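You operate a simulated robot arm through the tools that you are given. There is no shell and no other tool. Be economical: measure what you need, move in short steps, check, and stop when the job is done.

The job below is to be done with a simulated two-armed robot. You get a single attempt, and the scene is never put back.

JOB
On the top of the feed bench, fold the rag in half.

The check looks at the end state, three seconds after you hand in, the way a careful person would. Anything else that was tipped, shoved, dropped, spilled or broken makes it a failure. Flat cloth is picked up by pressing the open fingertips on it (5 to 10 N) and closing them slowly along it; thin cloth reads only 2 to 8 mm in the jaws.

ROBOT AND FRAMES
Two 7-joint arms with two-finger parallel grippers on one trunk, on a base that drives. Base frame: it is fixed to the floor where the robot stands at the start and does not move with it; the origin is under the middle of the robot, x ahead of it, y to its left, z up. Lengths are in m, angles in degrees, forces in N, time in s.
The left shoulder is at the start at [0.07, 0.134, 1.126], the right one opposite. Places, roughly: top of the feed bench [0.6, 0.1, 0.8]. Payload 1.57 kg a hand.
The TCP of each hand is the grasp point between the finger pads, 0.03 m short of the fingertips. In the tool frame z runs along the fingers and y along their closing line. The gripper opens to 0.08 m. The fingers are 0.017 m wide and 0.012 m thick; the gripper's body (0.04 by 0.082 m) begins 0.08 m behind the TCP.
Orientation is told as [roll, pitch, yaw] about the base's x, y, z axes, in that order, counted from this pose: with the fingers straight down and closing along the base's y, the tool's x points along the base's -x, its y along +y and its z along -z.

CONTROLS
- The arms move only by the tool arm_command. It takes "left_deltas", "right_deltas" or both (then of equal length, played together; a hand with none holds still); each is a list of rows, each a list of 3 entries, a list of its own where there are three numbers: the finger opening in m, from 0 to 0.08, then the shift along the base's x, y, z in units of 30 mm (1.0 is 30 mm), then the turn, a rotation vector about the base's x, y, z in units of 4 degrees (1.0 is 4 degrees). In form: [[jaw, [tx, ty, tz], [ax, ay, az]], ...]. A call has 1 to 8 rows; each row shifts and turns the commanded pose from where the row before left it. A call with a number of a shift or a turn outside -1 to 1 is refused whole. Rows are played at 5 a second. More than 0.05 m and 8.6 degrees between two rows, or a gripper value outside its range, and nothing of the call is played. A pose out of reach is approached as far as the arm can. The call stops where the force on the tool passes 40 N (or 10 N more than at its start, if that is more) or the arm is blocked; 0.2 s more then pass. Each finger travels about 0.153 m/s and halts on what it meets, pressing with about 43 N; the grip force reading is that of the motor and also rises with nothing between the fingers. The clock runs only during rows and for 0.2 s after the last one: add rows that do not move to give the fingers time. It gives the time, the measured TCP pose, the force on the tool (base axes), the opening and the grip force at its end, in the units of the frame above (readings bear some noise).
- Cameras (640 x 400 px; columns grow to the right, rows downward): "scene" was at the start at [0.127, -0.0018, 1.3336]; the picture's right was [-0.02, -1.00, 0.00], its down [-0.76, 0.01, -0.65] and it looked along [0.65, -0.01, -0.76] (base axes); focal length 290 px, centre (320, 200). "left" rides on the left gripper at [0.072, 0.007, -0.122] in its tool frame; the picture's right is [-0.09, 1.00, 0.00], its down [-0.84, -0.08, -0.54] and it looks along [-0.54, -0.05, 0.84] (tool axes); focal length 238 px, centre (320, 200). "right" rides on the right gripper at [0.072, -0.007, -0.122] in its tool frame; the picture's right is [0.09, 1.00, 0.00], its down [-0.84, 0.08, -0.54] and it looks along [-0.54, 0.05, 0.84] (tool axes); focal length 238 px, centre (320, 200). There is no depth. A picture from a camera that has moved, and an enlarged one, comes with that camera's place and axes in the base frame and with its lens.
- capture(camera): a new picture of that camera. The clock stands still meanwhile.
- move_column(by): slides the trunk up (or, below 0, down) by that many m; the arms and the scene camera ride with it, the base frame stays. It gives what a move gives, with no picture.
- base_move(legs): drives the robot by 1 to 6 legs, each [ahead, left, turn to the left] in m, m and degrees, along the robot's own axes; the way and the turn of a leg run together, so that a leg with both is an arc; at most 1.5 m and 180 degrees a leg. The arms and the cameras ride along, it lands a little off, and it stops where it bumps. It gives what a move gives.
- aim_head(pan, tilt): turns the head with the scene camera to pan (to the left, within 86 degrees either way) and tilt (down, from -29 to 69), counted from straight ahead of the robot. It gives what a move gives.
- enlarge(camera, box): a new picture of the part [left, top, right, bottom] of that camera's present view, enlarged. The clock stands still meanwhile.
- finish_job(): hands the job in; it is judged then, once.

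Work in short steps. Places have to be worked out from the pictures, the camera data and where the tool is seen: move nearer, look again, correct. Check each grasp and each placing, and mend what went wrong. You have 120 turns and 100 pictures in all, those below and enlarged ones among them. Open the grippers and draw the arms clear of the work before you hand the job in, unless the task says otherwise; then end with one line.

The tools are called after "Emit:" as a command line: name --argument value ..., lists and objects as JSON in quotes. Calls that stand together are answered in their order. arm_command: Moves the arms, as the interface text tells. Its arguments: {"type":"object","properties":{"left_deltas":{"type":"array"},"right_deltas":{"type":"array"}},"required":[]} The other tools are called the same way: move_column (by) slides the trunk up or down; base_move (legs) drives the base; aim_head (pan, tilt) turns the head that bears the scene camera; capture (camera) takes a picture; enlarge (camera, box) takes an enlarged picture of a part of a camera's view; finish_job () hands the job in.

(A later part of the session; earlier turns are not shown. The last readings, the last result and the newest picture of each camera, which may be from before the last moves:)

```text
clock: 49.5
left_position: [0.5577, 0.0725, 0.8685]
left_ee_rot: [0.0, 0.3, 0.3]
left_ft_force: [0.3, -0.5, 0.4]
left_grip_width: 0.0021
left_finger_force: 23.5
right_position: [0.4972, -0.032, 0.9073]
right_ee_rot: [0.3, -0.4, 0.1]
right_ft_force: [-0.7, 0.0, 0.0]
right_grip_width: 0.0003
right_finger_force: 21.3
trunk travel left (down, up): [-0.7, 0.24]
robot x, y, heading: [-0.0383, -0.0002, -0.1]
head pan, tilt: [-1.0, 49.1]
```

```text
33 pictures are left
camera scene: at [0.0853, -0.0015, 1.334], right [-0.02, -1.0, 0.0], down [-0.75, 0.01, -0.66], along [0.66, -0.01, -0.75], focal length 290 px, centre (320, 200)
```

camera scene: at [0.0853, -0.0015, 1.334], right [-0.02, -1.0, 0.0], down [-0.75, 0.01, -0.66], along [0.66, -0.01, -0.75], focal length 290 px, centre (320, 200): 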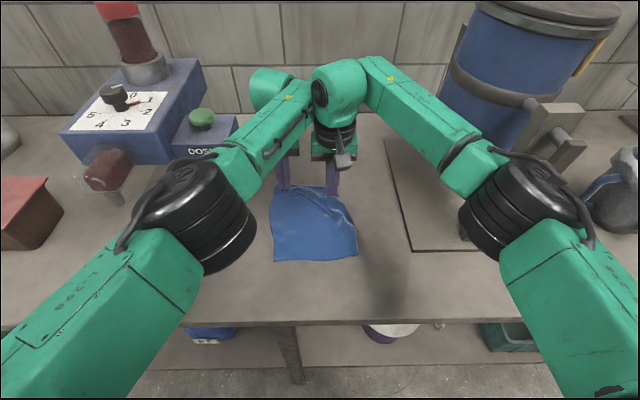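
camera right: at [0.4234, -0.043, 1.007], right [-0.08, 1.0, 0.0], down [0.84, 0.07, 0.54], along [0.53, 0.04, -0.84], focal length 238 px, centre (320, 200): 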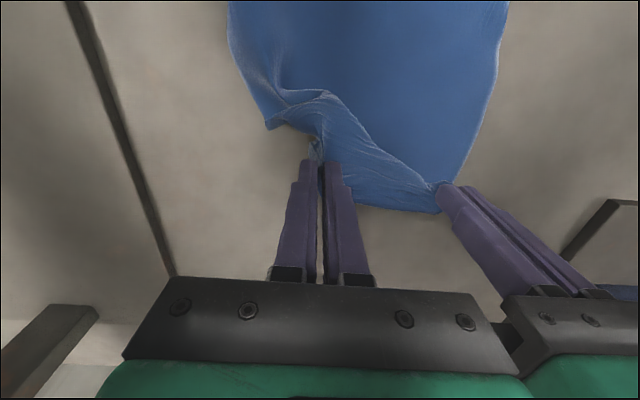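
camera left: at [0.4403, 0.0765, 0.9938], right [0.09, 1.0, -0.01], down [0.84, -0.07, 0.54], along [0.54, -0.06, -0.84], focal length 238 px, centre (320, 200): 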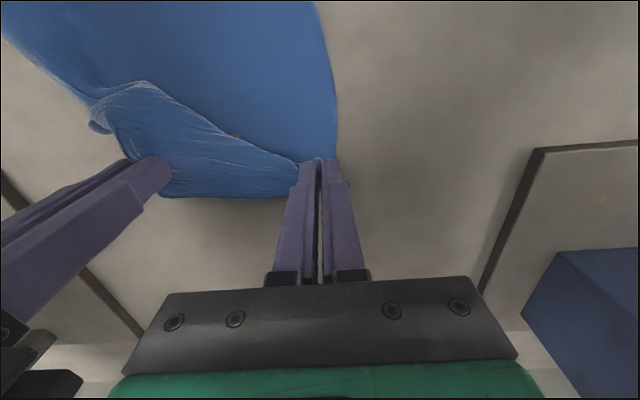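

The right hand slipped off while the left still holds; the rag is now nearly flat on the bench. I raise the right hand clear and look.

Emit:
arm_command --right_deltas '[[0.0, [-0.3, -0.3, 1], [0, 0, 0]], [0.0, [-0.5, -1, 1], [0, 0, 0]], [0.0, [-0.5, -1, 0], [0, 0, 0]], [0.03, [-0.5, -1, 0], [0, 0, 0]]]'

Emit:
capture --camera "scene"

Emit:
capture --camera "right"

```text
clock: 50.5
left_position: [0.5579, 0.0729, 0.8694]
left_ee_rot: [0.0, 0.3, 0.2]
left_ft_force: [-0.1, 0.5, 0.4]
left_grip_width: 0.0021
left_finger_force: 23.8
right_position: [0.4453, -0.1309, 0.9649]
right_ee_rot: [0.3, -0.3, -0.1]
right_ft_force: [-0.4, -0.1, -0.7]
right_grip_width: 0.0297
right_finger_force: 0.0
trunk travel left (down, up): [-0.7, 0.24]
robot x, y, heading: [-0.0363, -0.0014, 0.2]
head pan, tilt: [-1.0, 49.1]
```

```text
32 pictures are left
camera scene: at [0.0864, -0.0017, 1.3338], right [-0.02, -1.0, 0.0], down [-0.76, 0.01, -0.66], along [0.66, -0.01, -0.76], focal length 290 px, centre (320, 200)
```

scene: 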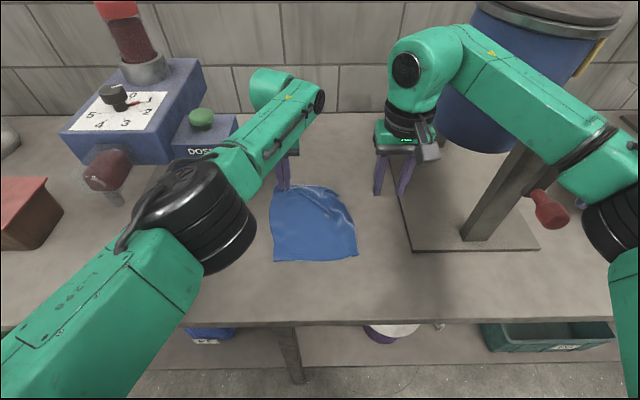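

```text
31 pictures are left
camera right: at [0.3725, -0.1372, 1.0883], right [-0.09, 1.0, 0.0], down [0.83, 0.07, 0.55], along [0.54, 0.05, -0.84], focal length 238 px, centre (320, 200)
```

right: 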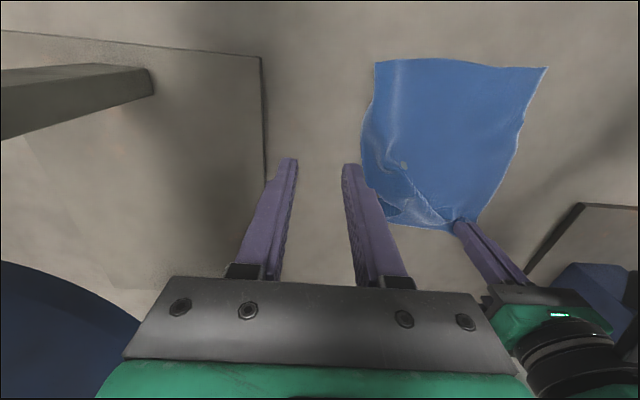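

The near edge now lies clean at x ≈ 0.375 (y from 0.087 to -0.081), and only the far-right corner is rumpled, near (0.565, -0.024). I lower the left hand to hold its corner down and bring the right hand over the rumpled corner to drag it out.

Emit:
arm_command --right_deltas '[[0.0, [0.9, 0.6, 0], [0, 0, 0]], [0.0, [0.9, 0.7, 0], [0, 0, 0]], [0.0, [0.9, 0.7, -0.6], [0, 0, 0]], [0.0, [0.5, 0.6, -0.7], [0, 0, 0]], [0.0, [0, 0, -0.6], [0, 0, 0]], [0.0, [0, 0, 0], [0, 0, 0]]]' --left_deltas '[[0.0, [0, 0, -0.2], [0, 0, 0]], [0.0, [0, 0, -0.2], [0, 0, 0]], [0.0, [0, 0, 0], [0, 0, 0]], [0.0, [0, 0, 0], [0, 0, 0]], [0.0, [0, 0, 0], [0, 0, 0]], [0.0, [0, 0, 0], [0, 0, 0]]]'

Emit:
capture --camera "right"

```text
clock: 51.9
left_position: [0.5582, 0.074, 0.8539]
left_ee_rot: [0.0, 0.5, 0.2]
left_ft_force: [-0.5, -0.3, 0.2]
left_grip_width: 0.002
left_finger_force: 23.3
right_position: [0.5425, -0.0532, 0.9087]
right_ee_rot: [0.2, -0.2, 0.0]
right_ft_force: [-1.0, -0.3, 0.0]
right_grip_width: 0.0
right_finger_force: 21.6
trunk travel left (down, up): [-0.7, 0.24]
robot x, y, heading: [-0.0352, 0.004, 0.0]
head pan, tilt: [-1.0, 49.1]
```

```text
30 pictures are left
camera right: at [0.4699, -0.0596, 1.0305], right [-0.09, 1.0, 0.0], down [0.83, 0.08, 0.55], along [0.54, 0.05, -0.84], focal length 238 px, centre (320, 200)
```

right: 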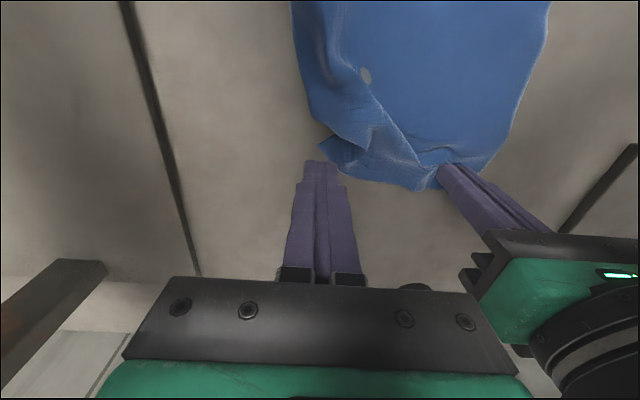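

The corner tip is at about (0.549, -0.05) and should be near (0.585, -0.09). I press the closed right fingertips just inside the tip and drag it outward.

Emit:
arm_command --right_deltas '[[0.0, [0.08, 0.57, -0.9], [0, 0, 0]], [0.0, [0, 0, -0.7], [0, 0, 0]], [0.0, [0, 0, -0.2], [0, 0, 0]], [0.0, [0, 0, -0.1], [0, 0, 0]], [0.0, [0, 0, 0], [0, 0, 0]]]'

Emit:
capture --camera "right"

```text
clock: 53.1
left_position: [0.5586, 0.0761, 0.8532]
left_ee_rot: [0.2, 0.6, 0.6]
left_ft_force: [-0.3, -0.4, 1.1]
left_grip_width: 0.0019
left_finger_force: 23.8
right_position: [0.5418, -0.0335, 0.859]
right_ee_rot: [0.5, -0.2, 0.9]
right_ft_force: [0.0, 0.2, -0.3]
right_grip_width: 0.0001
right_finger_force: 21.1
right hand out of reach, approached as far as the arm can: row 2, 3, 4
trunk travel left (down, up): [-0.7, 0.24]
robot x, y, heading: [-0.0392, -0.0006, -0.0]
head pan, tilt: [-1.0, 49.1]
```

```text
29 pictures are left
camera right: at [0.4702, -0.0404, 0.9814], right [-0.11, 0.99, 0.01], down [0.83, 0.09, 0.54], along [0.54, 0.07, -0.84], focal length 238 px, centre (320, 200)
```

right: 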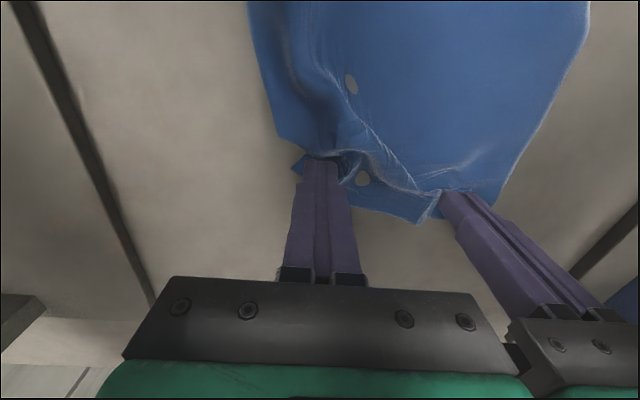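

The right arm can't quite reach there from this stance. I release the left grip, raise both hands, and drive forward 0.04 m back to the start distance.

Emit:
arm_command --right_deltas '[[0.0, [0, 0, 0.7], [0, 0, 0]], [0.0, [0, -0.2, 0.7], [0, 0, 0]], [0.0, [0, -0.4, 0.5], [0, 0, 0]], [0.0, [0, -0.4, 0.5], [0, 0, 0]]]' --left_deltas '[[0.015, [0, 0, 0], [0, 0, 0]], [0.03, [0, 0, 0.1], [0, 0, 0]], [0.03, [0, 0, 0.9], [0, 0, 0]], [0.03, [0, 0.5, 1], [0, 0, 0]]]'

Emit:
base_move --legs '[[0.037, 0, 0]]'

Emit:
arm_command --right_deltas '[[0.0, [-0.5, -0.9, 0], [0, 0, 0]], [0.0, [-0.9, -0.9, 0], [0, 0, 0]], [0.0, [-0.9, -0.9, 0], [0, 0, 0]]]' --left_deltas '[[0.03, [-0.9, 0.9, 0.3], [0, 0, 0]], [0.03, [-0.9, 0.9, 0.3], [0, 0, 0]], [0.03, [-0.9, 0.9, 0], [0, 0, 0]]]'

Emit:
capture --camera "scene"

```text
clock: 54.1
left_position: [0.5577, 0.0867, 0.914]
left_ee_rot: [0.0, 0.4, 0.2]
left_ft_force: [-0.5, 0.3, -0.9]
left_grip_width: 0.03
left_finger_force: 0.1
right_position: [0.5402, -0.0594, 0.9313]
right_ee_rot: [0.3, -0.1, 0.2]
right_ft_force: [-0.4, 0.3, 0.0]
right_grip_width: 0.0001
right_finger_force: 21.4
trunk travel left (down, up): [-0.7, 0.24]
robot x, y, heading: [-0.035, -0.0, 0.2]
head pan, tilt: [-1.0, 49.1]
```

```text
clock: 54.9
left_position: [0.592, 0.0876, 0.9172]
left_ee_rot: [-0.1, 0.2, 0.3]
left_ft_force: [-0.3, 0.1, -0.3]
left_grip_width: 0.0299
left_finger_force: 0.0
right_position: [0.5748, -0.0594, 0.9317]
right_ee_rot: [0.3, -0.5, 0.0]
right_ft_force: [-0.4, 0.3, -0.8]
right_grip_width: 0.0
right_finger_force: 21.6
trunk travel left (down, up): [-0.7, 0.24]
robot x, y, heading: [0.0011, 0.0026, 0.1]
head pan, tilt: [-1.0, 49.1]
```

```text
clock: 55.7
left_position: [0.5978, 0.111, 0.9077]
left_ee_rot: [-1.3, 0.7, 0.6]
left_ft_force: [-0.9, -0.5, -0.4]
left_grip_width: 0.0301
left_finger_force: 0.0
left hand out of reach, approached as far as the arm can: row 1, 2, 3
right_position: [0.5094, -0.1141, 0.9298]
right_ee_rot: [-1.0, 0.2, 1.1]
right_ft_force: [0.1, -0.5, 0.1]
right_grip_width: 0.0
right_finger_force: 22.4
trunk travel left (down, up): [-0.7, 0.24]
robot x, y, heading: [-0.0025, 0.0027, 0.5]
head pan, tilt: [-1.0, 49.1]
```

```text
28 pictures are left
camera scene: at [0.1303, 0.0285, 1.3322], right [-0.01, -1.0, 0.02], down [-0.76, -0.01, -0.65], along [0.65, -0.02, -0.76], focal length 290 px, centre (320, 200)
```

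scene: 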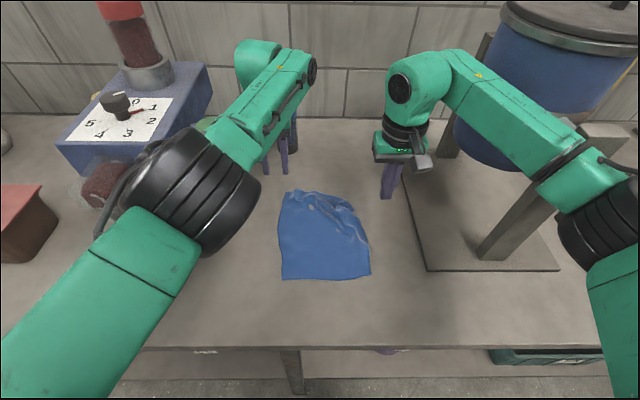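

The left arm did not follow and the camera place shifted, so something may be straining. I pause with null rows and re-read before moving further.

Emit:
arm_command --left_deltas '[[0.03, [0, 0, 0], [0, 0, 0]], [0.03, [0, 0, 0], [0, 0, 0]], [0.03, [0, 0, 0], [0, 0, 0]], [0.03, [0, 0, 0], [0, 0, 0]], [0.03, [0, 0, 0], [0, 0, 0]]]'

Emit:
capture --camera "scene"

```text
clock: 56.9
left_position: [0.5974, 0.1092, 0.9095]
left_ee_rot: [-1.4, 0.7, 0.4]
left_ft_force: [-0.1, 0.4, -0.7]
left_grip_width: 0.0302
left_finger_force: 0.1
right_position: [0.5111, -0.1159, 0.9293]
right_ee_rot: [-1.0, 0.1, 0.9]
right_ft_force: [0.1, 1.1, 0.6]
right_grip_width: 0.0
right_finger_force: 21.3
trunk travel left (down, up): [-0.7, 0.24]
robot x, y, heading: [-0.0044, 0.0018, 0.2]
head pan, tilt: [-1.0, 49.1]
```

```text
27 pictures are left
camera scene: at [0.1303, 0.0295, 1.3325], right [-0.01, -1.0, 0.03], down [-0.76, -0.01, -0.65], along [0.65, -0.03, -0.76], focal length 290 px, centre (320, 200)
```

scene: 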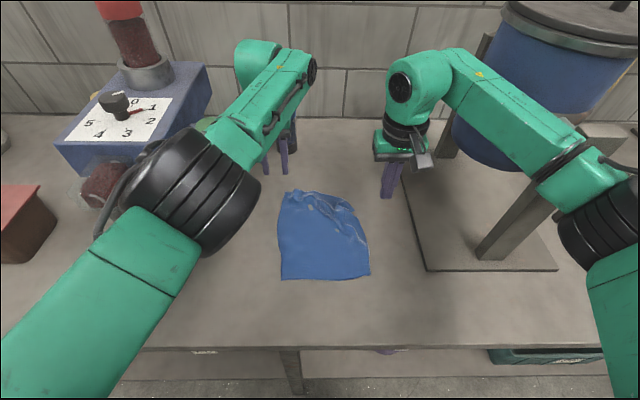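

The trunk leans to the left, which suggests the right forearm is pushing against the press post. I take the right hand back inward and up to relieve it.

Emit:
arm_command --right_deltas '[[0.0, [0.2, 0.6, 0.3], [0, 0, 0]], [0.0, [0.2, 0.6, 0.6], [0, 0, 0]], [0.0, [0, 0.3, 0.8], [0, 0, 0]], [0.0, [0, 0, 0.8], [0, 0, 0]], [0.0, [0, 0, 0], [0, 0, 0]]]'

Emit:
capture --camera "scene"

```text
clock: 58.1
left_position: [0.5937, 0.0872, 0.9138]
left_ee_rot: [0.0, 0.4, 0.2]
left_ft_force: [0.4, -0.5, 0.0]
left_grip_width: 0.0301
left_finger_force: 0.0
right_position: [0.5203, -0.0967, 1.0051]
right_ee_rot: [0.2, -0.2, 0.0]
right_ft_force: [-0.3, 1.1, 0.0]
right_grip_width: 0.0
right_finger_force: 21.4
trunk travel left (down, up): [-0.7, 0.24]
robot x, y, heading: [-0.0031, -0.0007, 0.2]
head pan, tilt: [-1.0, 49.1]
```

```text
26 pictures are left
camera scene: at [0.1248, -0.0022, 1.3335], right [-0.02, -1.0, 0.0], down [-0.76, 0.01, -0.65], along [0.65, -0.01, -0.76], focal length 290 px, centre (320, 200)
```

scene: 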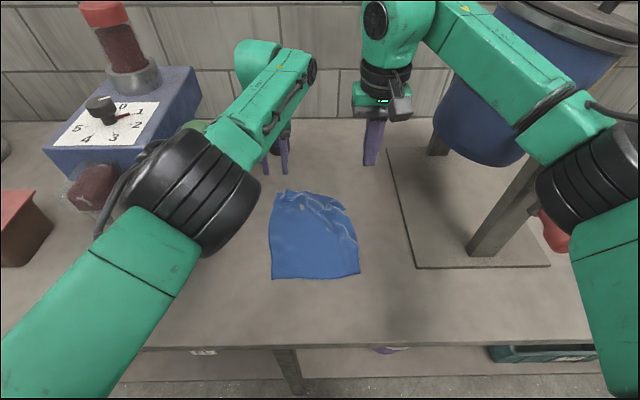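

The strain is gone and the post stands where it was. I test whether the left hand moves freely by raising it.

Emit:
arm_command --left_deltas '[[0.03, [0, 0, 0.7], [0, 0, 0]], [0.03, [0, 0, 0.9], [0, 0, 0]], [0.03, [0, 0, 0.9], [0, 0, 0]]]'

```text
clock: 58.9
left_position: [0.5948, 0.0886, 0.9882]
left_ee_rot: [0.0, 0.4, 0.4]
left_ft_force: [0.3, 0.4, -0.2]
left_grip_width: 0.03
left_finger_force: 0.2
right_position: [0.5194, -0.0952, 1.005]
right_ee_rot: [0.3, -0.2, 0.0]
right_ft_force: [-0.6, 0.1, 0.5]
right_grip_width: 0.0
right_finger_force: 21.5
trunk travel left (down, up): [-0.7, 0.24]
robot x, y, heading: [-0.0044, 0.0003, -0.0]
head pan, tilt: [-1.0, 49.1]
```

The left hand responds. I draw it back and left in smaller steps.

Emit:
arm_command --left_deltas '[[0.03, [-0.6, 0.2, 0.3], [0, 0, 0]], [0.03, [-0.8, 0.3, 0.3], [0, 0, 0]], [0.03, [-0.9, 0.3, 0], [0, 0, 0]], [0.03, [-0.9, 0.3, 0], [0, 0, 0]], [0.03, [-0.9, 0.3, 0], [0, 0, 0]]]'

Emit:
capture --camera "scene"

Emit:
capture --camera "left"

```text
clock: 60.1
left_position: [0.5921, 0.0764, 0.9951]
left_ee_rot: [0.5, -0.5, -2.6]
left_ft_force: [0.6, -0.5, -0.6]
left_grip_width: 0.0299
left_finger_force: 0.0
left hand out of reach, approached as far as the arm can: row 1, 2, 3, 4, 5
right_position: [0.5198, -0.0962, 1.0044]
right_ee_rot: [0.3, -0.2, 0.0]
right_ft_force: [-0.3, -0.4, -1.0]
right_grip_width: 0.0002
right_finger_force: 21.4
trunk travel left (down, up): [-0.7, 0.24]
robot x, y, heading: [0.0016, 0.0013, 0.1]
head pan, tilt: [-1.0, 49.1]
```

```text
25 pictures are left
camera scene: at [0.1241, -0.0015, 1.3336], right [-0.02, -1.0, 0.0], down [-0.76, 0.01, -0.65], along [0.65, -0.01, -0.76], focal length 290 px, centre (320, 200)
```

scene: 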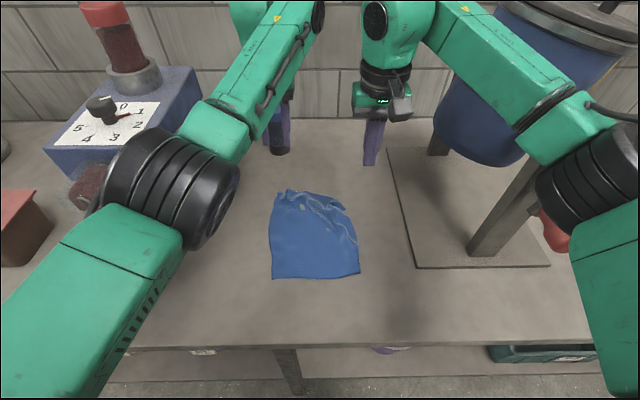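

```text
24 pictures are left
camera left: at [0.5198, 0.0851, 1.1172], right [0.14, 0.99, 0.01], down [0.83, -0.12, 0.55], along [0.54, -0.07, -0.84], focal length 238 px, centre (320, 200)
```

left: 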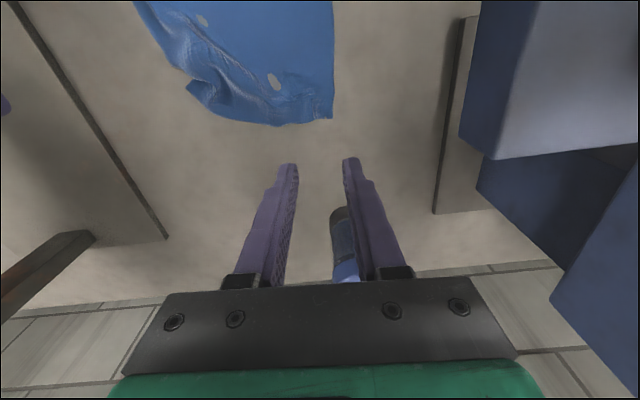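

The left arm seems stuck at a joint limit for pulling straight back. I try going up and outward first, with a little yaw.

Emit:
arm_command --left_deltas '[[0.03, [0, 0, 0.8], [0, 0, 0.4]], [0.03, [0, 0, 0.8], [0, 0, 0.4]], [0.03, [0, 0, 0.8], [0, 0, 0.4]], [0.03, [-0.3, 0, 0.3], [0, 0, 0.4]]]'

Emit:
arm_command --left_deltas '[[0.03, [-0.4, 0.4, 0], [0, 0, 0.5]], [0.03, [-0.4, 0.4, 0], [0, 0, 0.5]]]'

```text
clock: 61.1
left_position: [0.5722, 0.0811, 1.0764]
left_ee_rot: [0.5, -0.5, 3.9]
left_ft_force: [0.5, 0.6, 0.4]
left_grip_width: 0.0301
left_finger_force: 0.1
left hand out of reach, approached as far as the arm can: row 2, 3
right_position: [0.519, -0.0973, 1.0054]
right_ee_rot: [0.3, -0.2, -0.1]
right_ft_force: [-0.2, -0.7, -0.6]
right_grip_width: 0.0
right_finger_force: 21.3
trunk travel left (down, up): [-0.7, 0.24]
robot x, y, heading: [-0.0052, -0.0024, 0.5]
head pan, tilt: [-1.0, 49.1]
```

```text
clock: 61.7
left_position: [0.5774, 0.1213, 1.0994]
left_ee_rot: [0.8, -0.5, 4.7]
left_ft_force: [0.0, 0.0, -1.1]
left_grip_width: 0.03
left_finger_force: 0.0
left hand out of reach, approached as far as the arm can: row 1, 2
right_position: [0.5193, -0.0953, 1.0049]
right_ee_rot: [0.2, -0.3, 0.0]
right_ft_force: [-0.1, 0.2, -1.0]
right_grip_width: 0.0
right_finger_force: 20.9
trunk travel left (down, up): [-0.7, 0.24]
robot x, y, heading: [-0.0044, 0.0011, 0.1]
head pan, tilt: [-1.0, 49.1]
```

The left arm still lags its target. I give it still rows to see if it converges, and take a picture.

Emit:
arm_command --left_deltas '[[0.03, [0, 0, 0], [0, 0, 0]], [0.03, [0, 0, 0.3], [0, 0, 0]], [0.03, [0, 0, 0.3], [0, 0, 0]], [0.03, [0, 0, 0], [0, 0, 0]], [0.03, [0, 0, 0], [0, 0, 0]], [0.03, [0, 0, 0], [0, 0, 0]]]'

Emit:
capture --camera "scene"

```text
clock: 63.1
left_position: [0.574, 0.1205, 1.1168]
left_ee_rot: [0.9, -0.6, 4.7]
left_ft_force: [0.8, -1.4, 0.1]
left_grip_width: 0.0301
left_finger_force: 0.0
left hand out of reach, approached as far as the arm can: row 2
right_position: [0.5206, -0.0968, 1.0048]
right_ee_rot: [0.3, -0.2, 0.0]
right_ft_force: [-0.9, -0.4, 0.1]
right_grip_width: 0.0
right_finger_force: 20.8
trunk travel left (down, up): [-0.7, 0.24]
robot x, y, heading: [-0.004, -0.0029, 0.0]
head pan, tilt: [-1.0, 49.1]
```

```text
23 pictures are left
camera scene: at [0.1242, -0.0012, 1.3336], right [-0.02, -1.0, 0.0], down [-0.76, 0.01, -0.65], along [0.65, -0.01, -0.76], focal length 290 px, centre (320, 200)
```

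scene: 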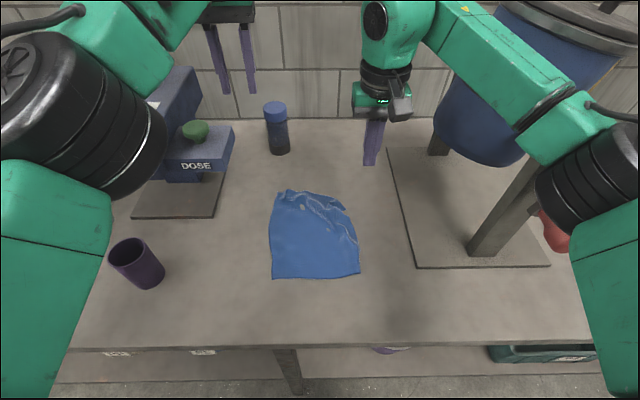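

The left elbow has swung back outside to a normal posture and the rag is in full view. I bring the left hand back toward x ≈ 0.45.

Emit:
arm_command --left_deltas '[[0.03, [-0.7, 0, 0], [0, 0, -0.3]], [0.03, [-0.8, 0, 0], [0, 0, -0.3]], [0.03, [-0.8, 0, 0], [0, 0, -0.3]], [0.03, [-0.8, 0, -0.2], [0, 0, -0.2]]]'

Emit:
enlarge --camera "scene" --box '[240, 170, 400, 290]'

```text
clock: 64.1
left_position: [0.4788, 0.1232, 1.1115]
left_ee_rot: [0.7, -0.7, 0.2]
left_ft_force: [-0.6, 0.2, 0.1]
left_grip_width: 0.0305
left_finger_force: 0.0
right_position: [0.5187, -0.0957, 1.0058]
right_ee_rot: [0.2, -0.3, 0.0]
right_ft_force: [-0.2, 0.5, 0.2]
right_grip_width: 0.0002
right_finger_force: 21.2
trunk travel left (down, up): [-0.7, 0.24]
robot x, y, heading: [-0.0026, -0.0007, 0.1]
head pan, tilt: [-1.0, 49.1]
```

```text
3.33 times, centred on (320, 230) of scene
camera zoom: at [0.1232, -0.0004, 1.3337], right [-0.02, -1.0, 0.0], down [-0.76, 0.01, -0.65], along [0.65, -0.01, -0.76], focal length 968 px, centre (320, 100)
```

zoom: 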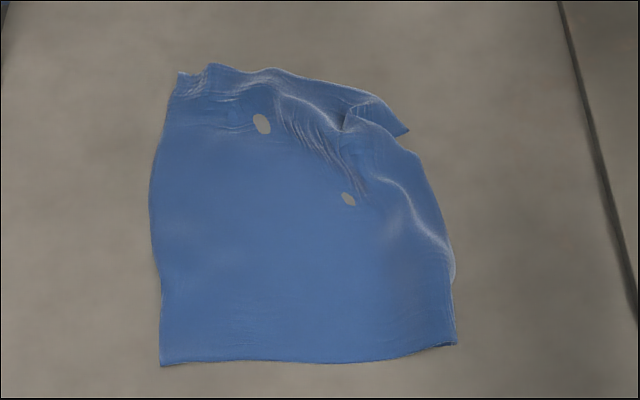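

The rag's corners are now (0.365, 0.086), (0.375, -0.082), (0.590, 0.093), with the far-right tip at (0.531, -0.066) instead of about (0.59, -0.10). I lower the closed right fingertips just inside that tip.

Emit:
arm_command --right_deltas '[[0.0, [0.08, 0.7, -0.9], [0, 0, 0]], [0.0, [0.08, 0.6, -0.95], [0, 0, 0]], [0.0, [0, 0, -0.95], [0, 0, 0]], [0.0, [0, 0, -0.95], [0, 0, 0]], [0.0, [0, 0, -0.8], [0, 0, 0]], [0.0, [0, 0, -0.3], [0, 0, 0]], [0.0, [0, 0, -0.2], [0, 0, 0]], [0.0, [0, 0, 0], [0, 0, 0]]]'

Emit:
capture --camera "right"

```text
clock: 65.9
left_position: [0.4799, 0.1226, 1.1124]
left_ee_rot: [0.9, -0.7, 0.1]
left_ft_force: [-0.2, 0.2, -0.5]
left_grip_width: 0.0298
left_finger_force: 0.0
right_position: [0.524, -0.0589, 0.8553]
right_ee_rot: [0.4, -0.2, 0.0]
right_ft_force: [0.8, 0.1, 0.6]
right_grip_width: 0.0002
right_finger_force: 21.4
trunk travel left (down, up): [-0.7, 0.24]
robot x, y, heading: [-0.0048, -0.0008, 0.3]
head pan, tilt: [-1.0, 49.1]
```

```text
21 pictures are left
camera right: at [0.4521, -0.0647, 0.9762], right [-0.09, 1.0, 0.0], down [0.83, 0.07, 0.55], along [0.54, 0.05, -0.84], focal length 238 px, centre (320, 200)
```

right: 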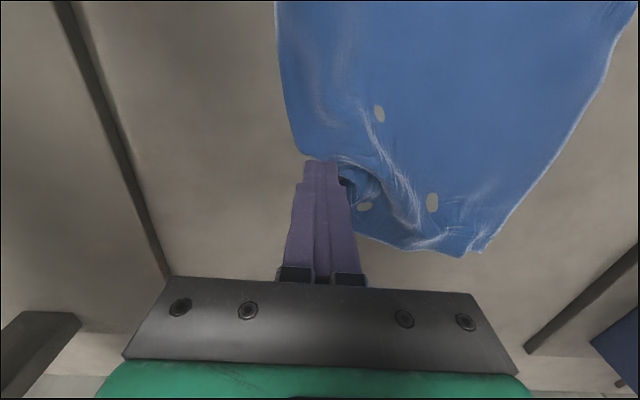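

The fingertips are just at the corner flap. I press a few mm more and drag outward.

Emit:
arm_command --right_deltas '[[0.0, [0, 0, -0.12], [0, 0, 0]], [0.0, [0, 0, -0.05], [0, 0, 0]], [0.0, [0.22, -0.15, 0], [0, 0, 0]], [0.0, [0.22, -0.15, 0], [0, 0, 0]], [0.0, [0.22, -0.15, 0], [0, 0, 0]], [0.0, [0.22, -0.15, 0], [0, 0, 0]], [0.0, [0.22, -0.15, 0], [0, 0, 0]], [0.0, [0.22, -0.15, 0], [0, 0, 0]]]'

Emit:
capture --camera "right"

```text
clock: 67.7
left_position: [0.4745, 0.1225, 1.1144]
left_ee_rot: [0.8, -1.0, 0.3]
left_ft_force: [1.3, 0.2, 0.7]
left_grip_width: 0.0301
left_finger_force: 0.1
right_position: [0.5609, -0.0841, 0.8515]
right_ee_rot: [0.4, -0.6, 0.0]
right_ft_force: [-4.5, 2.7, 28.6]
right_grip_width: 0.0
right_finger_force: 20.6
trunk travel left (down, up): [-0.7, 0.24]
robot x, y, heading: [-0.0045, 0.0, 0.3]
head pan, tilt: [-1.0, 49.1]
```

```text
20 pictures are left
camera right: at [0.4868, -0.0889, 0.9738], right [-0.09, 1.0, 0.0], down [0.83, 0.07, 0.55], along [0.55, 0.05, -0.83], focal length 238 px, centre (320, 200)
```

right: 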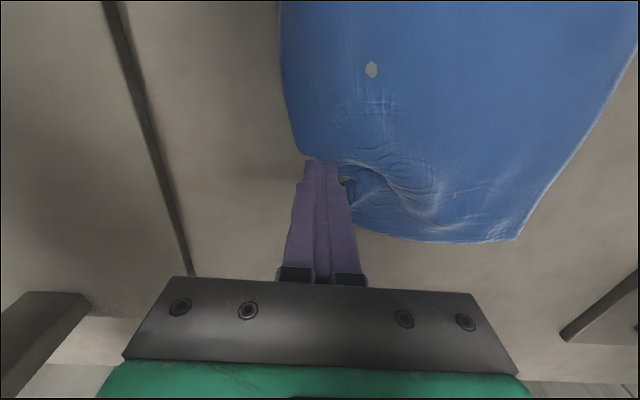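

That works: the far edge has straightened. I ease the pressure a little and drag a further 2 cm.

Emit:
arm_command --right_deltas '[[0.0, [0.1, -0.03, 0.03], [0, 0, 0]], [0.0, [0.2, -0.1, 0], [0, 0, 0]], [0.0, [0.2, -0.1, 0], [0, 0, 0]], [0.0, [0.15, -0.1, 0], [0, 0, 0]], [0.0, [0, 0, 0.3], [0, 0, 0]], [0.0, [0, 0, 0.9], [0, 0, 0]], [0.0, [0, 0, 0.9], [0, 0, 0]], [0.0, [-0.3, 0, 0.9], [0, 0, 0]]]'

Emit:
enlarge --camera "scene" --box '[240, 170, 400, 290]'

```text
clock: 69.5
left_position: [0.4792, 0.1214, 1.1116]
left_ee_rot: [0.9, -0.6, 0.1]
left_ft_force: [0.3, 0.2, -0.1]
left_grip_width: 0.03
left_finger_force: 0.1
right_position: [0.5738, -0.0956, 0.9397]
right_ee_rot: [0.3, -0.2, 0.0]
right_ft_force: [-0.4, 0.2, 0.1]
right_grip_width: 0.0001
right_finger_force: 21.5
trunk travel left (down, up): [-0.7, 0.24]
robot x, y, heading: [-0.0015, -0.0002, 0.0]
head pan, tilt: [-1.0, 49.1]
```

```text
3.33 times, centred on (320, 230) of scene
camera zoom: at [0.1238, -0.0022, 1.3336], right [-0.02, -1.0, 0.0], down [-0.76, 0.01, -0.65], along [0.65, -0.01, -0.76], focal length 968 px, centre (320, 100)
```

zoom: 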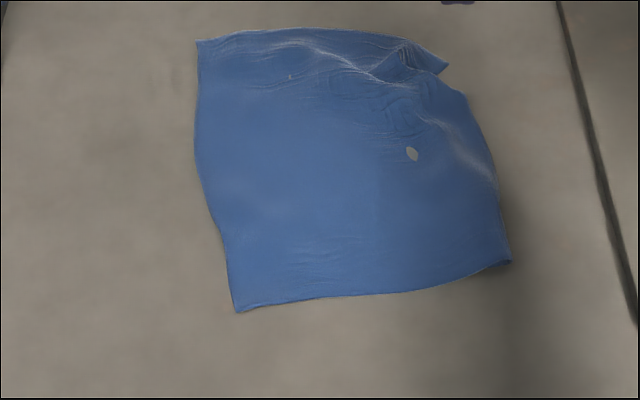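

The corner came out partly, but the whole rag slid and turned too. I pin that corner with the right fingertips and use the left fingertips in the middle of the rag to pull it back toward the robot and left.

Emit:
arm_command --right_deltas '[[0.0, [0.14, 0.13, -0.9], [0, 0, 0]], [0.0, [0, 0, -0.9], [0, 0, 0]], [0.0, [0, 0, -0.7], [0, 0, 0]], [0.0, [0, 0, -0.25], [0, 0, 0]], [0.0, [0, 0, -0.15], [0, 0, 0]], [0.0, [0, 0, 0], [0, 0, 0]], [0.0, [0, 0, 0], [0, 0, 0]], [0.0, [0, 0, 0], [0, 0, 0]]]' --left_deltas '[[0.0, [0, -0.9, -0.9], [0, 0, 0]], [0.0, [0, -0.9, -1], [0, 0, 0]], [0.0, [0, -0.9, -1], [0, 0, 0]], [0.0, [0, -0.9, -1], [0, 0, 0]], [0.0, [0, 0, -1], [0, 0, 0]], [0.0, [0, 0, -1], [0, 0, 0]], [0.0, [0, 0, -1], [0, 0, 0]], [0.0, [0, 0, -1], [0, 0, 0]]]'

```text
clock: 71.3
left_position: [0.4802, 0.0131, 0.8747]
left_ee_rot: [0.8, -0.7, 0.2]
left_ft_force: [0.0, 0.0, 0.2]
left_grip_width: 0.0
left_finger_force: 21.2
right_position: [0.579, -0.0899, 0.8532]
right_ee_rot: [0.2, -0.3, -0.1]
right_ft_force: [0.3, 0.0, 1.4]
right_grip_width: 0.0001
right_finger_force: 21.1
trunk travel left (down, up): [-0.7, 0.24]
robot x, y, heading: [-0.0023, -0.0013, 0.0]
head pan, tilt: [-1.0, 49.1]
```

The right hand just touches. I lower the left until it presses, and press the right about 1 mm more.

Emit:
arm_command --right_deltas '[[0.0, [0, 0, -0.04], [0, 0, 0]], [0.0, [0, 0, 0], [0, 0, 0]], [0.0, [0, 0, 0], [0, 0, 0]], [0.0, [0, 0, 0], [0, 0, 0]]]' --left_deltas '[[0.0, [0, 0, -0.5], [0, 0, 0]], [0.0, [0, 0, -0.2], [0, 0, 0]], [0.0, [0, 0, -0.09], [0, 0, 0]], [0.0, [0, 0, 0], [0, 0, 0]]]'

```text
clock: 72.3
left_position: [0.4796, 0.0143, 0.8509]
left_ee_rot: [0.7, -0.8, 0.2]
left_ft_force: [0.3, 0.2, 2.0]
left_grip_width: 0.0
left_finger_force: 21.5
right_position: [0.5782, -0.0911, 0.8531]
right_ee_rot: [0.3, -0.4, -0.1]
right_ft_force: [1.6, 0.4, 8.0]
right_grip_width: 0.0
right_finger_force: 21.2
trunk travel left (down, up): [-0.7, 0.24]
robot x, y, heading: [-0.0011, -0.0003, 0.3]
head pan, tilt: [-1.0, 49.1]
```

Right presses with 8 N and left with 2 N. I press the left a bit more and drag it back and left by about 5.5 cm.

Emit:
arm_command --left_deltas '[[0.0, [0, 0, -0.04], [0, 0, 0]], [0.0, [-0.2, 0.16, 0], [0, 0, 0]], [0.0, [-0.2, 0.16, 0], [0, 0, 0]], [0.0, [-0.2, 0.16, 0], [0, 0, 0]], [0.0, [-0.2, 0.16, 0], [0, 0, 0]], [0.0, [-0.2, 0.16, 0], [0, 0, 0]], [0.0, [-0.2, 0.16, 0], [0, 0, 0]], [0.0, [-0.2, 0.16, 0], [0, 0, 0]]]'

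Emit:
capture --camera "right"

```text
clock: 74.1
left_position: [0.4363, 0.0461, 0.8511]
left_ee_rot: [0.9, -1.0, 0.2]
left_ft_force: [3.7, -4.2, 30.5]
left_grip_width: 0.0
left_finger_force: 21.2
right_position: [0.5759, -0.0918, 0.8547]
right_ee_rot: [0.3, -0.5, 0.0]
right_ft_force: [-0.8, -0.2, 0.1]
right_grip_width: 0.0
right_finger_force: 21.2
trunk travel left (down, up): [-0.7, 0.24]
robot x, y, heading: [-0.0008, 0.0015, 0.2]
head pan, tilt: [-1.0, 49.1]
```

```text
18 pictures are left
camera right: at [0.5034, -0.0979, 0.9752], right [-0.09, 1.0, 0.01], down [0.83, 0.07, 0.55], along [0.55, 0.05, -0.84], focal length 238 px, centre (320, 200)
```

right: 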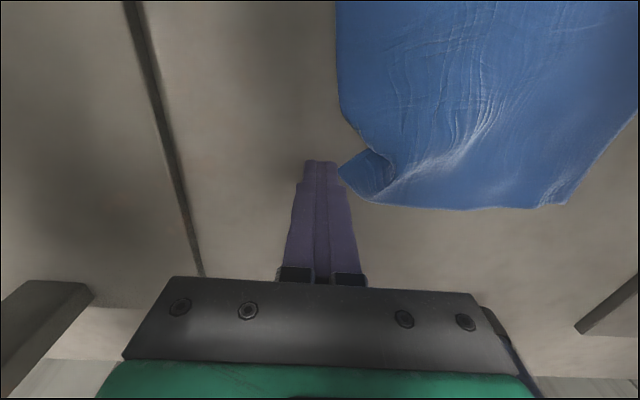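

The rag came back square and the far edge is nearly straight, with only a small dog-ear at about (0.569, -0.078). With the left still pinning the middle, I drag that tip outward once more.

Emit:
arm_command --right_deltas '[[0.0, [0, 0, 0.4], [0, 0, 0]], [0.0, [-0.3, 0.7, 0], [0, 0, 0]], [0.0, [0, 0, -0.4], [0, 0, 0]], [0.0, [0, 0, -0.13], [0, 0, 0]], [0.0, [0, 0, 0], [0, 0, 0]]]'

```text
clock: 75.3
left_position: [0.4354, 0.0472, 0.8518]
left_ee_rot: [0.9, -0.9, 0.2]
left_ft_force: [4.5, -1.2, 26.8]
left_grip_width: 0.0002
left_finger_force: 21.2
right_position: [0.5654, -0.069, 0.8511]
right_ee_rot: [0.4, -0.7, -0.2]
right_ft_force: [2.0, -1.5, 18.2]
right_grip_width: 0.0004
right_finger_force: 21.1
trunk travel left (down, up): [-0.7, 0.24]
robot x, y, heading: [-0.0025, 0.0004, -0.0]
head pan, tilt: [-1.0, 49.1]
```

Right presses with 18 N and left pins with 27 N. I drag the tip outward and then lift both hands off.

Emit:
arm_command --right_deltas '[[0.0, [0.12, -0.15, 0], [0, 0, 0]], [0.0, [0.12, -0.15, 0], [0, 0, 0]], [0.0, [0.12, -0.15, 0], [0, 0, 0]], [0.0, [0.12, -0.15, 0], [0, 0, 0]], [0.0, [0.12, -0.15, 0], [0, 0, 0]], [0.0, [0.12, -0.15, 0], [0, 0, 0]], [0.0, [0, 0, 0.3], [0, 0, 0]], [0.0, [0, 0, 0.9], [0, 0, 0]]]'

Emit:
arm_command --right_deltas '[[0.03, [0, 0, 0.9], [0, 0, 0]], [0.03, [-0.9, 0.1, 0.9], [0, 0, 0]], [0.03, [-0.9, 0, 0.5], [0, 0, 0]], [0.03, [-0.9, 0, 0.3], [0, 0, 0]], [0.03, [-0.9, 0, 0], [0, 0, 0]]]' --left_deltas '[[0.0, [0, 0, 0.3], [0, 0, 0]], [0.03, [0, 0.2, 0.9], [0, 0, 0]], [0.03, [0, 0.7, 0.9], [0, 0, 0]], [0.03, [0, 0.7, 0.9], [0, 0, 0]], [0.03, [0, 0.7, 0.3], [0, 0, 0]]]'

Emit:
capture --camera "scene"

```text
clock: 77.1
left_position: [0.4357, 0.0475, 0.8516]
left_ee_rot: [0.9, -0.9, 0.2]
left_ft_force: [-1.8, 1.7, 29.6]
left_grip_width: 0.0
left_finger_force: 20.8
right_position: [0.59, -0.0984, 0.8868]
right_ee_rot: [0.3, -0.4, 0.0]
right_ft_force: [-0.8, -0.1, 0.2]
right_grip_width: 0.0
right_finger_force: 21.2
trunk travel left (down, up): [-0.7, 0.24]
robot x, y, heading: [0.0006, 0.0002, 0.3]
head pan, tilt: [-1.0, 49.1]
```

```text
clock: 78.3
left_position: [0.4372, 0.1161, 0.949]
left_ee_rot: [0.9, -0.7, 0.3]
left_ft_force: [0.0, 0.1, 0.1]
left_grip_width: 0.03
left_finger_force: 0.0
right_position: [0.4833, -0.0946, 0.9636]
right_ee_rot: [0.4, -0.3, -0.1]
right_ft_force: [-0.2, -0.5, 0.9]
right_grip_width: 0.0302
right_finger_force: 0.1
trunk travel left (down, up): [-0.7, 0.24]
robot x, y, heading: [-0.0041, -0.0006, 0.2]
head pan, tilt: [-1.0, 49.1]
```

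```text
17 pictures are left
camera scene: at [0.1226, -0.0014, 1.3337], right [-0.02, -1.0, 0.0], down [-0.76, 0.01, -0.65], along [0.65, -0.01, -0.76], focal length 290 px, centre (320, 200)
```

scene: 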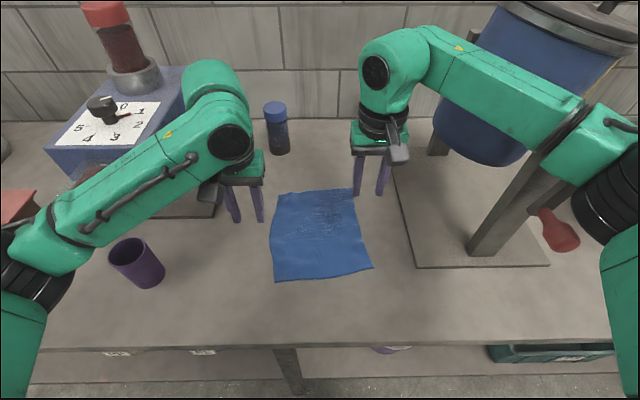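

The rag now lies flat and square: corners at about (0.360, 0.079), (0.388, -0.109), (0.584, 0.094) and (0.597, -0.098). I will grip the far edge with both hands and fold it over to the near edge, so I move both hands just above the far edge.

Emit:
arm_command --right_deltas '[[0.044, [0.63, 0.2, -0.3], [0, 0, 0]], [0.044, [0.63, 0.2, -0.5], [0, 0, 0]], [0.044, [0.63, 0.3, -0.7], [0, 0, 0]], [0.044, [0.63, 0.3, -0.9], [0, 0, 0]], [0.044, [0.6, 0.29, -0.95], [0, 0, 0]], [0.044, [0, 0, 0], [0, 0, 0]]]' --left_deltas '[[0.044, [0.9, -0.43, 0], [0, 0, 0]], [0.044, [0.9, -0.43, -0.4], [0, 0, 0]], [0.044, [0.9, -0.43, -0.7], [0, 0, 0]], [0.044, [0.9, -0.43, -0.9], [0, 0, 0]], [0.044, [0.88, -0.43, -0.8], [0, 0, 0]], [0.044, [0, 0, 0], [0, 0, 0]]]'

Emit:
capture --camera "left"

Emit:
capture --camera "right"

```text
clock: 79.7
left_position: [0.5733, 0.0541, 0.8651]
left_ee_rot: [0.9, -0.7, 0.1]
left_ft_force: [-0.3, 0.2, 0.0]
left_grip_width: 0.0439
left_finger_force: 0.1
right_position: [0.5763, -0.0543, 0.8606]
right_ee_rot: [0.3, -0.3, 0.1]
right_ft_force: [0.4, 0.0, -0.2]
right_grip_width: 0.0437
right_finger_force: 0.2
trunk travel left (down, up): [-0.7, 0.24]
robot x, y, heading: [-0.0024, 0.0006, 0.1]
head pan, tilt: [-1.0, 49.1]
```

```text
16 pictures are left
camera left: at [0.5014, 0.0583, 0.9862], right [0.09, 1.0, 0.02], down [0.83, -0.08, 0.55], along [0.55, -0.04, -0.83], focal length 238 px, centre (320, 200)
```

left: 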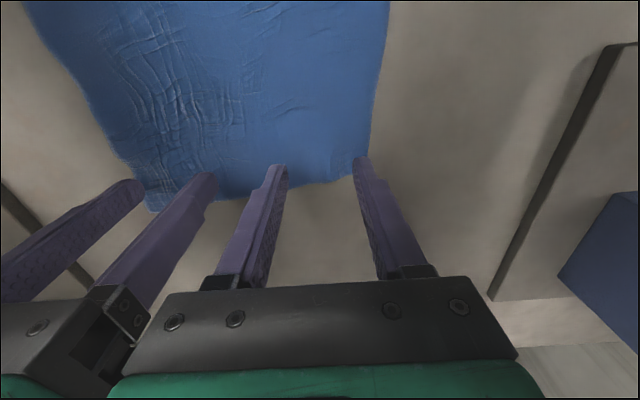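

```text
15 pictures are left
camera right: at [0.5043, -0.0604, 0.9825], right [-0.09, 1.0, 0.0], down [0.83, 0.08, 0.55], along [0.54, 0.05, -0.84], focal length 238 px, centre (320, 200)
```

right: 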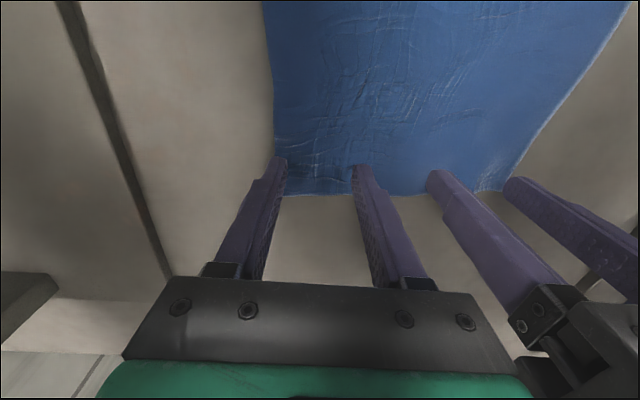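

Both are reachable. I shift each hand inward by 5 mm and a little toward the far edge, then touch down.

Emit:
arm_command --right_deltas '[[0.044, [0.27, 0.15, 0], [0, 0, 0]], [0.044, [0, 0, -0.2], [0, 0, 0]], [0.044, [0, 0, -0.08], [0, 0, 0]], [0.044, [0, 0, 0], [0, 0, 0]]]' --left_deltas '[[0.044, [0.14, -0.16, -0.15], [0, 0, 0]], [0.044, [0, 0, -0.2], [0, 0, 0]], [0.044, [0, 0, -0.08], [0, 0, 0]], [0.044, [0, 0, 0], [0, 0, 0]]]'

```text
clock: 80.7
left_position: [0.5773, 0.0478, 0.852]
left_ee_rot: [0.9, -0.8, 0.1]
left_ft_force: [0.6, 0.6, 7.9]
left_grip_width: 0.0434
left_finger_force: 0.0
right_position: [0.5915, -0.0472, 0.8783]
right_ee_rot: [0.8, -3.5, 0.8]
right_ft_force: [0.4, -0.6, 0.1]
right_grip_width: 0.0442
right_finger_force: 0.0
right hand out of reach, approached as far as the arm can: row 1, 2, 3
trunk travel left (down, up): [-0.7, 0.24]
robot x, y, heading: [0.0011, -0.0033, 0.2]
head pan, tilt: [-1.0, 49.1]
```

The right hand is out of reach there, so I bring it back 9 mm in x.

Emit:
arm_command --right_deltas '[[0.044, [-0.15, 0, 0.1], [0, 0, 0]], [0.044, [-0.15, 0, 0], [0, 0, 0]], [0.044, [0, 0, -0.05], [0, 0, 0]], [0.044, [0, 0, 0], [0, 0, 0]], [0.044, [0, 0, 0], [0, 0, 0]]]'

```text
clock: 81.9
left_position: [0.5764, 0.0478, 0.8519]
left_ee_rot: [0.9, -0.8, 0.2]
left_ft_force: [2.5, 0.2, 13.3]
left_grip_width: 0.0442
left_finger_force: 0.0
right_position: [0.5751, -0.0506, 0.8702]
right_ee_rot: [0.3, -0.3, 0.0]
right_ft_force: [0.7, -0.1, 0.9]
right_grip_width: 0.0441
right_finger_force: 0.0
trunk travel left (down, up): [-0.7, 0.24]
robot x, y, heading: [-0.004, -0.0011, -0.1]
head pan, tilt: [-1.0, 49.1]
```

The right hand is level again at z 0.870. I lower it to contact.

Emit:
arm_command --right_deltas '[[0.044, [0, 0, -0.35], [0, 0, 0]], [0.044, [0, 0, -0.2], [0, 0, 0]], [0.044, [0, 0, -0.06], [0, 0, 0]], [0.044, [0, 0, 0], [0, 0, 0]]]'

```text
clock: 82.9
left_position: [0.576, 0.0487, 0.8509]
left_ee_rot: [0.9, -0.8, 0.1]
left_ft_force: [2.6, 0.2, 15.3]
left_grip_width: 0.0443
left_finger_force: 0.2
right_position: [0.5741, -0.0486, 0.8523]
right_ee_rot: [0.2, -0.4, -0.1]
right_ft_force: [0.2, -0.5, 0.6]
right_grip_width: 0.044
right_finger_force: 0.1
trunk travel left (down, up): [-0.7, 0.24]
robot x, y, heading: [-0.0015, -0.0016, 0.0]
head pan, tilt: [-1.0, 49.1]
```

Right is just touching while the left presses at 15 N. I press the right about 1.5 mm more and begin closing both slowly.

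Emit:
arm_command --right_deltas '[[0.044, [0, 0, -0.05], [0, 0, 0]], [0.044, [0, 0, 0], [0, 0, 0]]]'

```text
clock: 83.5
left_position: [0.575, 0.0476, 0.8515]
left_ee_rot: [0.9, -0.7, 0.3]
left_ft_force: [2.7, 0.3, 13.3]
left_grip_width: 0.0441
left_finger_force: 0.4
right_position: [0.5744, -0.0475, 0.8518]
right_ee_rot: [0.3, -0.5, 0.0]
right_ft_force: [1.1, -0.8, 8.0]
right_grip_width: 0.0446
right_finger_force: 0.3
trunk travel left (down, up): [-0.7, 0.24]
robot x, y, heading: [-0.009, 0.0026, 0.2]
head pan, tilt: [-1.0, 49.1]
```

Pressing at 13 N and 8 N. I close slowly.

Emit:
arm_command --right_deltas '[[0.0415, [0, 0, -0.02], [0, 0, 0]], [0.039, [0, 0, 0], [0, 0, 0]], [0.0365, [0, 0, 0], [0, 0, 0]], [0.034, [0, 0, 0], [0, 0, 0]], [0.0315, [0, 0, 0], [0, 0, 0]], [0.029, [0, 0, 0], [0, 0, 0]], [0.0265, [0, 0, 0], [0, 0, 0]], [0.024, [0, 0, 0], [0, 0, 0]]]' --left_deltas '[[0.0415, [0, 0, 0], [0, 0, 0]], [0.039, [0, 0, 0], [0, 0, 0]], [0.0365, [0, 0, 0], [0, 0, 0]], [0.034, [0, 0, 0], [0, 0, 0]], [0.0315, [0, 0, 0], [0, 0, 0]], [0.029, [0, 0, 0], [0, 0, 0]], [0.0265, [0, 0, 0], [0, 0, 0]], [0.024, [0, 0, 0], [0, 0, 0]]]'

Emit:
arm_command --right_deltas '[[0.0215, [0, 0, 0], [0, 0, 0]], [0.019, [0, 0, 0], [0, 0, 0]], [0.0165, [0, 0, 0], [0, 0, 0]], [0.014, [0, 0, 0], [0, 0, 0]], [0.0115, [0, 0, 0], [0, 0, 0]], [0.009, [0, 0, 0], [0, 0, 0]], [0.0065, [0, 0, 0], [0, 0, 0]], [0.004, [0, 0, 0], [0, 0, 0]]]' --left_deltas '[[0.0215, [0, 0, 0], [0, 0, 0]], [0.019, [0, 0, 0], [0, 0, 0]], [0.0165, [0, 0, 0], [0, 0, 0]], [0.014, [0, 0, 0], [0, 0, 0]], [0.0115, [0, 0, 0], [0, 0, 0]], [0.009, [0, 0, 0], [0, 0, 0]], [0.0065, [0, 0, 0], [0, 0, 0]], [0.004, [0, 0, 0], [0, 0, 0]]]'

Emit:
arm_command --right_deltas '[[0.002, [0, 0.05, 0], [0, 0, 0]], [0.0, [0, 0.05, 0], [0, 0, 0]], [0.0, [0, 0, 0], [0, 0, 0]]]' --left_deltas '[[0.002, [0, -0.05, 0], [0, 0, 0]], [0.0, [0, -0.05, 0], [0, 0, 0]], [0.0, [0, 0, 0], [0, 0, 0]]]'

```text
clock: 85.3
left_position: [0.5755, 0.0494, 0.8521]
left_ee_rot: [0.9, -0.7, 0.2]
left_ft_force: [0.3, -0.4, 0.6]
left_grip_width: 0.024
left_finger_force: 0.1
right_position: [0.5746, -0.049, 0.8506]
right_ee_rot: [0.3, -0.5, 0.1]
right_ft_force: [-0.3, 2.1, 17.9]
right_grip_width: 0.0223
right_finger_force: 0.0
trunk travel left (down, up): [-0.7, 0.24]
robot x, y, heading: [-0.0021, 0.0043, -0.1]
head pan, tilt: [-1.0, 49.1]
```

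```text
clock: 87.1
left_position: [0.5749, 0.0488, 0.8519]
left_ee_rot: [0.8, -0.9, 0.2]
left_ft_force: [0.2, -7.8, 0.0]
left_grip_width: 0.0128
left_finger_force: 7.2
right_position: [0.5734, -0.0472, 0.8514]
right_ee_rot: [0.4, -0.5, 0.0]
right_ft_force: [-0.1, 7.8, 22.9]
right_grip_width: 0.0024
right_finger_force: 15.0
trunk travel left (down, up): [-0.7, 0.24]
robot x, y, heading: [-0.0057, 0.0027, 0.3]
head pan, tilt: [-1.0, 49.1]
```

```text
clock: 87.9
left_position: [0.5758, 0.0476, 0.853]
left_ee_rot: [0.7, -0.9, 0.6]
left_ft_force: [1.4, -27.1, -0.9]
left_grip_width: 0.0027
left_finger_force: 24.1
right_position: [0.5761, -0.0477, 0.8522]
right_ee_rot: [0.6, -0.3, -0.4]
right_ft_force: [-2.0, 23.8, 21.1]
right_grip_width: 0.0025
right_finger_force: 23.7
trunk travel left (down, up): [-0.7, 0.24]
robot x, y, heading: [-0.0033, -0.0004, 0.3]
head pan, tilt: [-1.0, 49.1]
```

Both are gripped (2.7 and 2.5 mm), with 25 N between them. I relax by bringing the hands 3.5 mm toward each other each, and lift slightly.

Emit:
arm_command --right_deltas '[[0.0, [0, 0.12, 0.05], [0, 0, 0]], [0.0, [-0.1, 0, 0.3], [0, 0, 0]], [0.0, [-0.2, 0, 0.5], [0, 0, 0]]]' --left_deltas '[[0.0, [0, -0.12, 0.05], [0, 0, 0]], [0.0, [-0.1, 0, 0.3], [0, 0, 0]], [0.0, [-0.2, 0, 0.5], [0, 0, 0]]]'

Emit:
capture --camera "scene"

```text
clock: 88.7
left_position: [0.568, 0.0481, 0.8767]
left_ee_rot: [0.7, -0.6, 1.1]
left_ft_force: [1.9, -25.3, -0.4]
left_grip_width: 0.0028
left_finger_force: 24.3
right_position: [0.5674, -0.048, 0.8759]
right_ee_rot: [0.5, -0.2, -0.9]
right_ft_force: [-2.6, 24.9, 0.4]
right_grip_width: 0.0022
right_finger_force: 23.5
trunk travel left (down, up): [-0.7, 0.24]
robot x, y, heading: [-0.0026, -0.001, 0.1]
head pan, tilt: [-1.0, 49.1]
```

```text
14 pictures are left
camera scene: at [0.1222, -0.0017, 1.3337], right [-0.02, -1.0, 0.0], down [-0.76, 0.01, -0.66], along [0.65, -0.01, -0.76], focal length 290 px, centre (320, 200)
```

scene: 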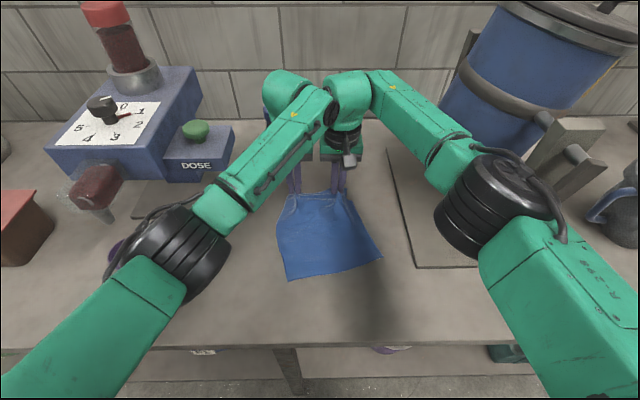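

The hands can't come closer because the wrists touch each other above. I tilt each hand 4° so the wrists part while the fingertips come together, which relieves the cloth.

Emit:
arm_command --right_deltas '[[0.0, [0, 0, 0], [0.5, 0, 0]], [0.0, [0, 0, 0], [0.5, 0, 0]], [0.0, [0, 0, 0], [0.3, 0, 0]], [0.0, [0, 0, 0], [0, 0, 0]]]' --left_deltas '[[0.0, [0, 0, 0], [-0.5, 0, 0]], [0.0, [0, 0, 0], [-0.5, 0, 0]], [0.0, [0, 0, 0], [-0.3, 0, 0]], [0.0, [0, 0, 0], [0, 0, 0]]]'

```text
clock: 89.7
left_position: [0.5687, 0.0402, 0.877]
left_ee_rot: [-4.3, -0.8, 0.3]
left_ft_force: [-0.5, 0.3, -0.4]
left_grip_width: 0.0023
left_finger_force: 23.6
right_position: [0.5668, -0.0414, 0.8741]
right_ee_rot: [5.5, -0.2, -0.1]
right_ft_force: [-0.4, 0.3, 0.3]
right_grip_width: 0.002
right_finger_force: 23.6
trunk travel left (down, up): [-0.7, 0.24]
robot x, y, heading: [0.001, -0.003, -0.0]
head pan, tilt: [-1.0, 49.1]
```

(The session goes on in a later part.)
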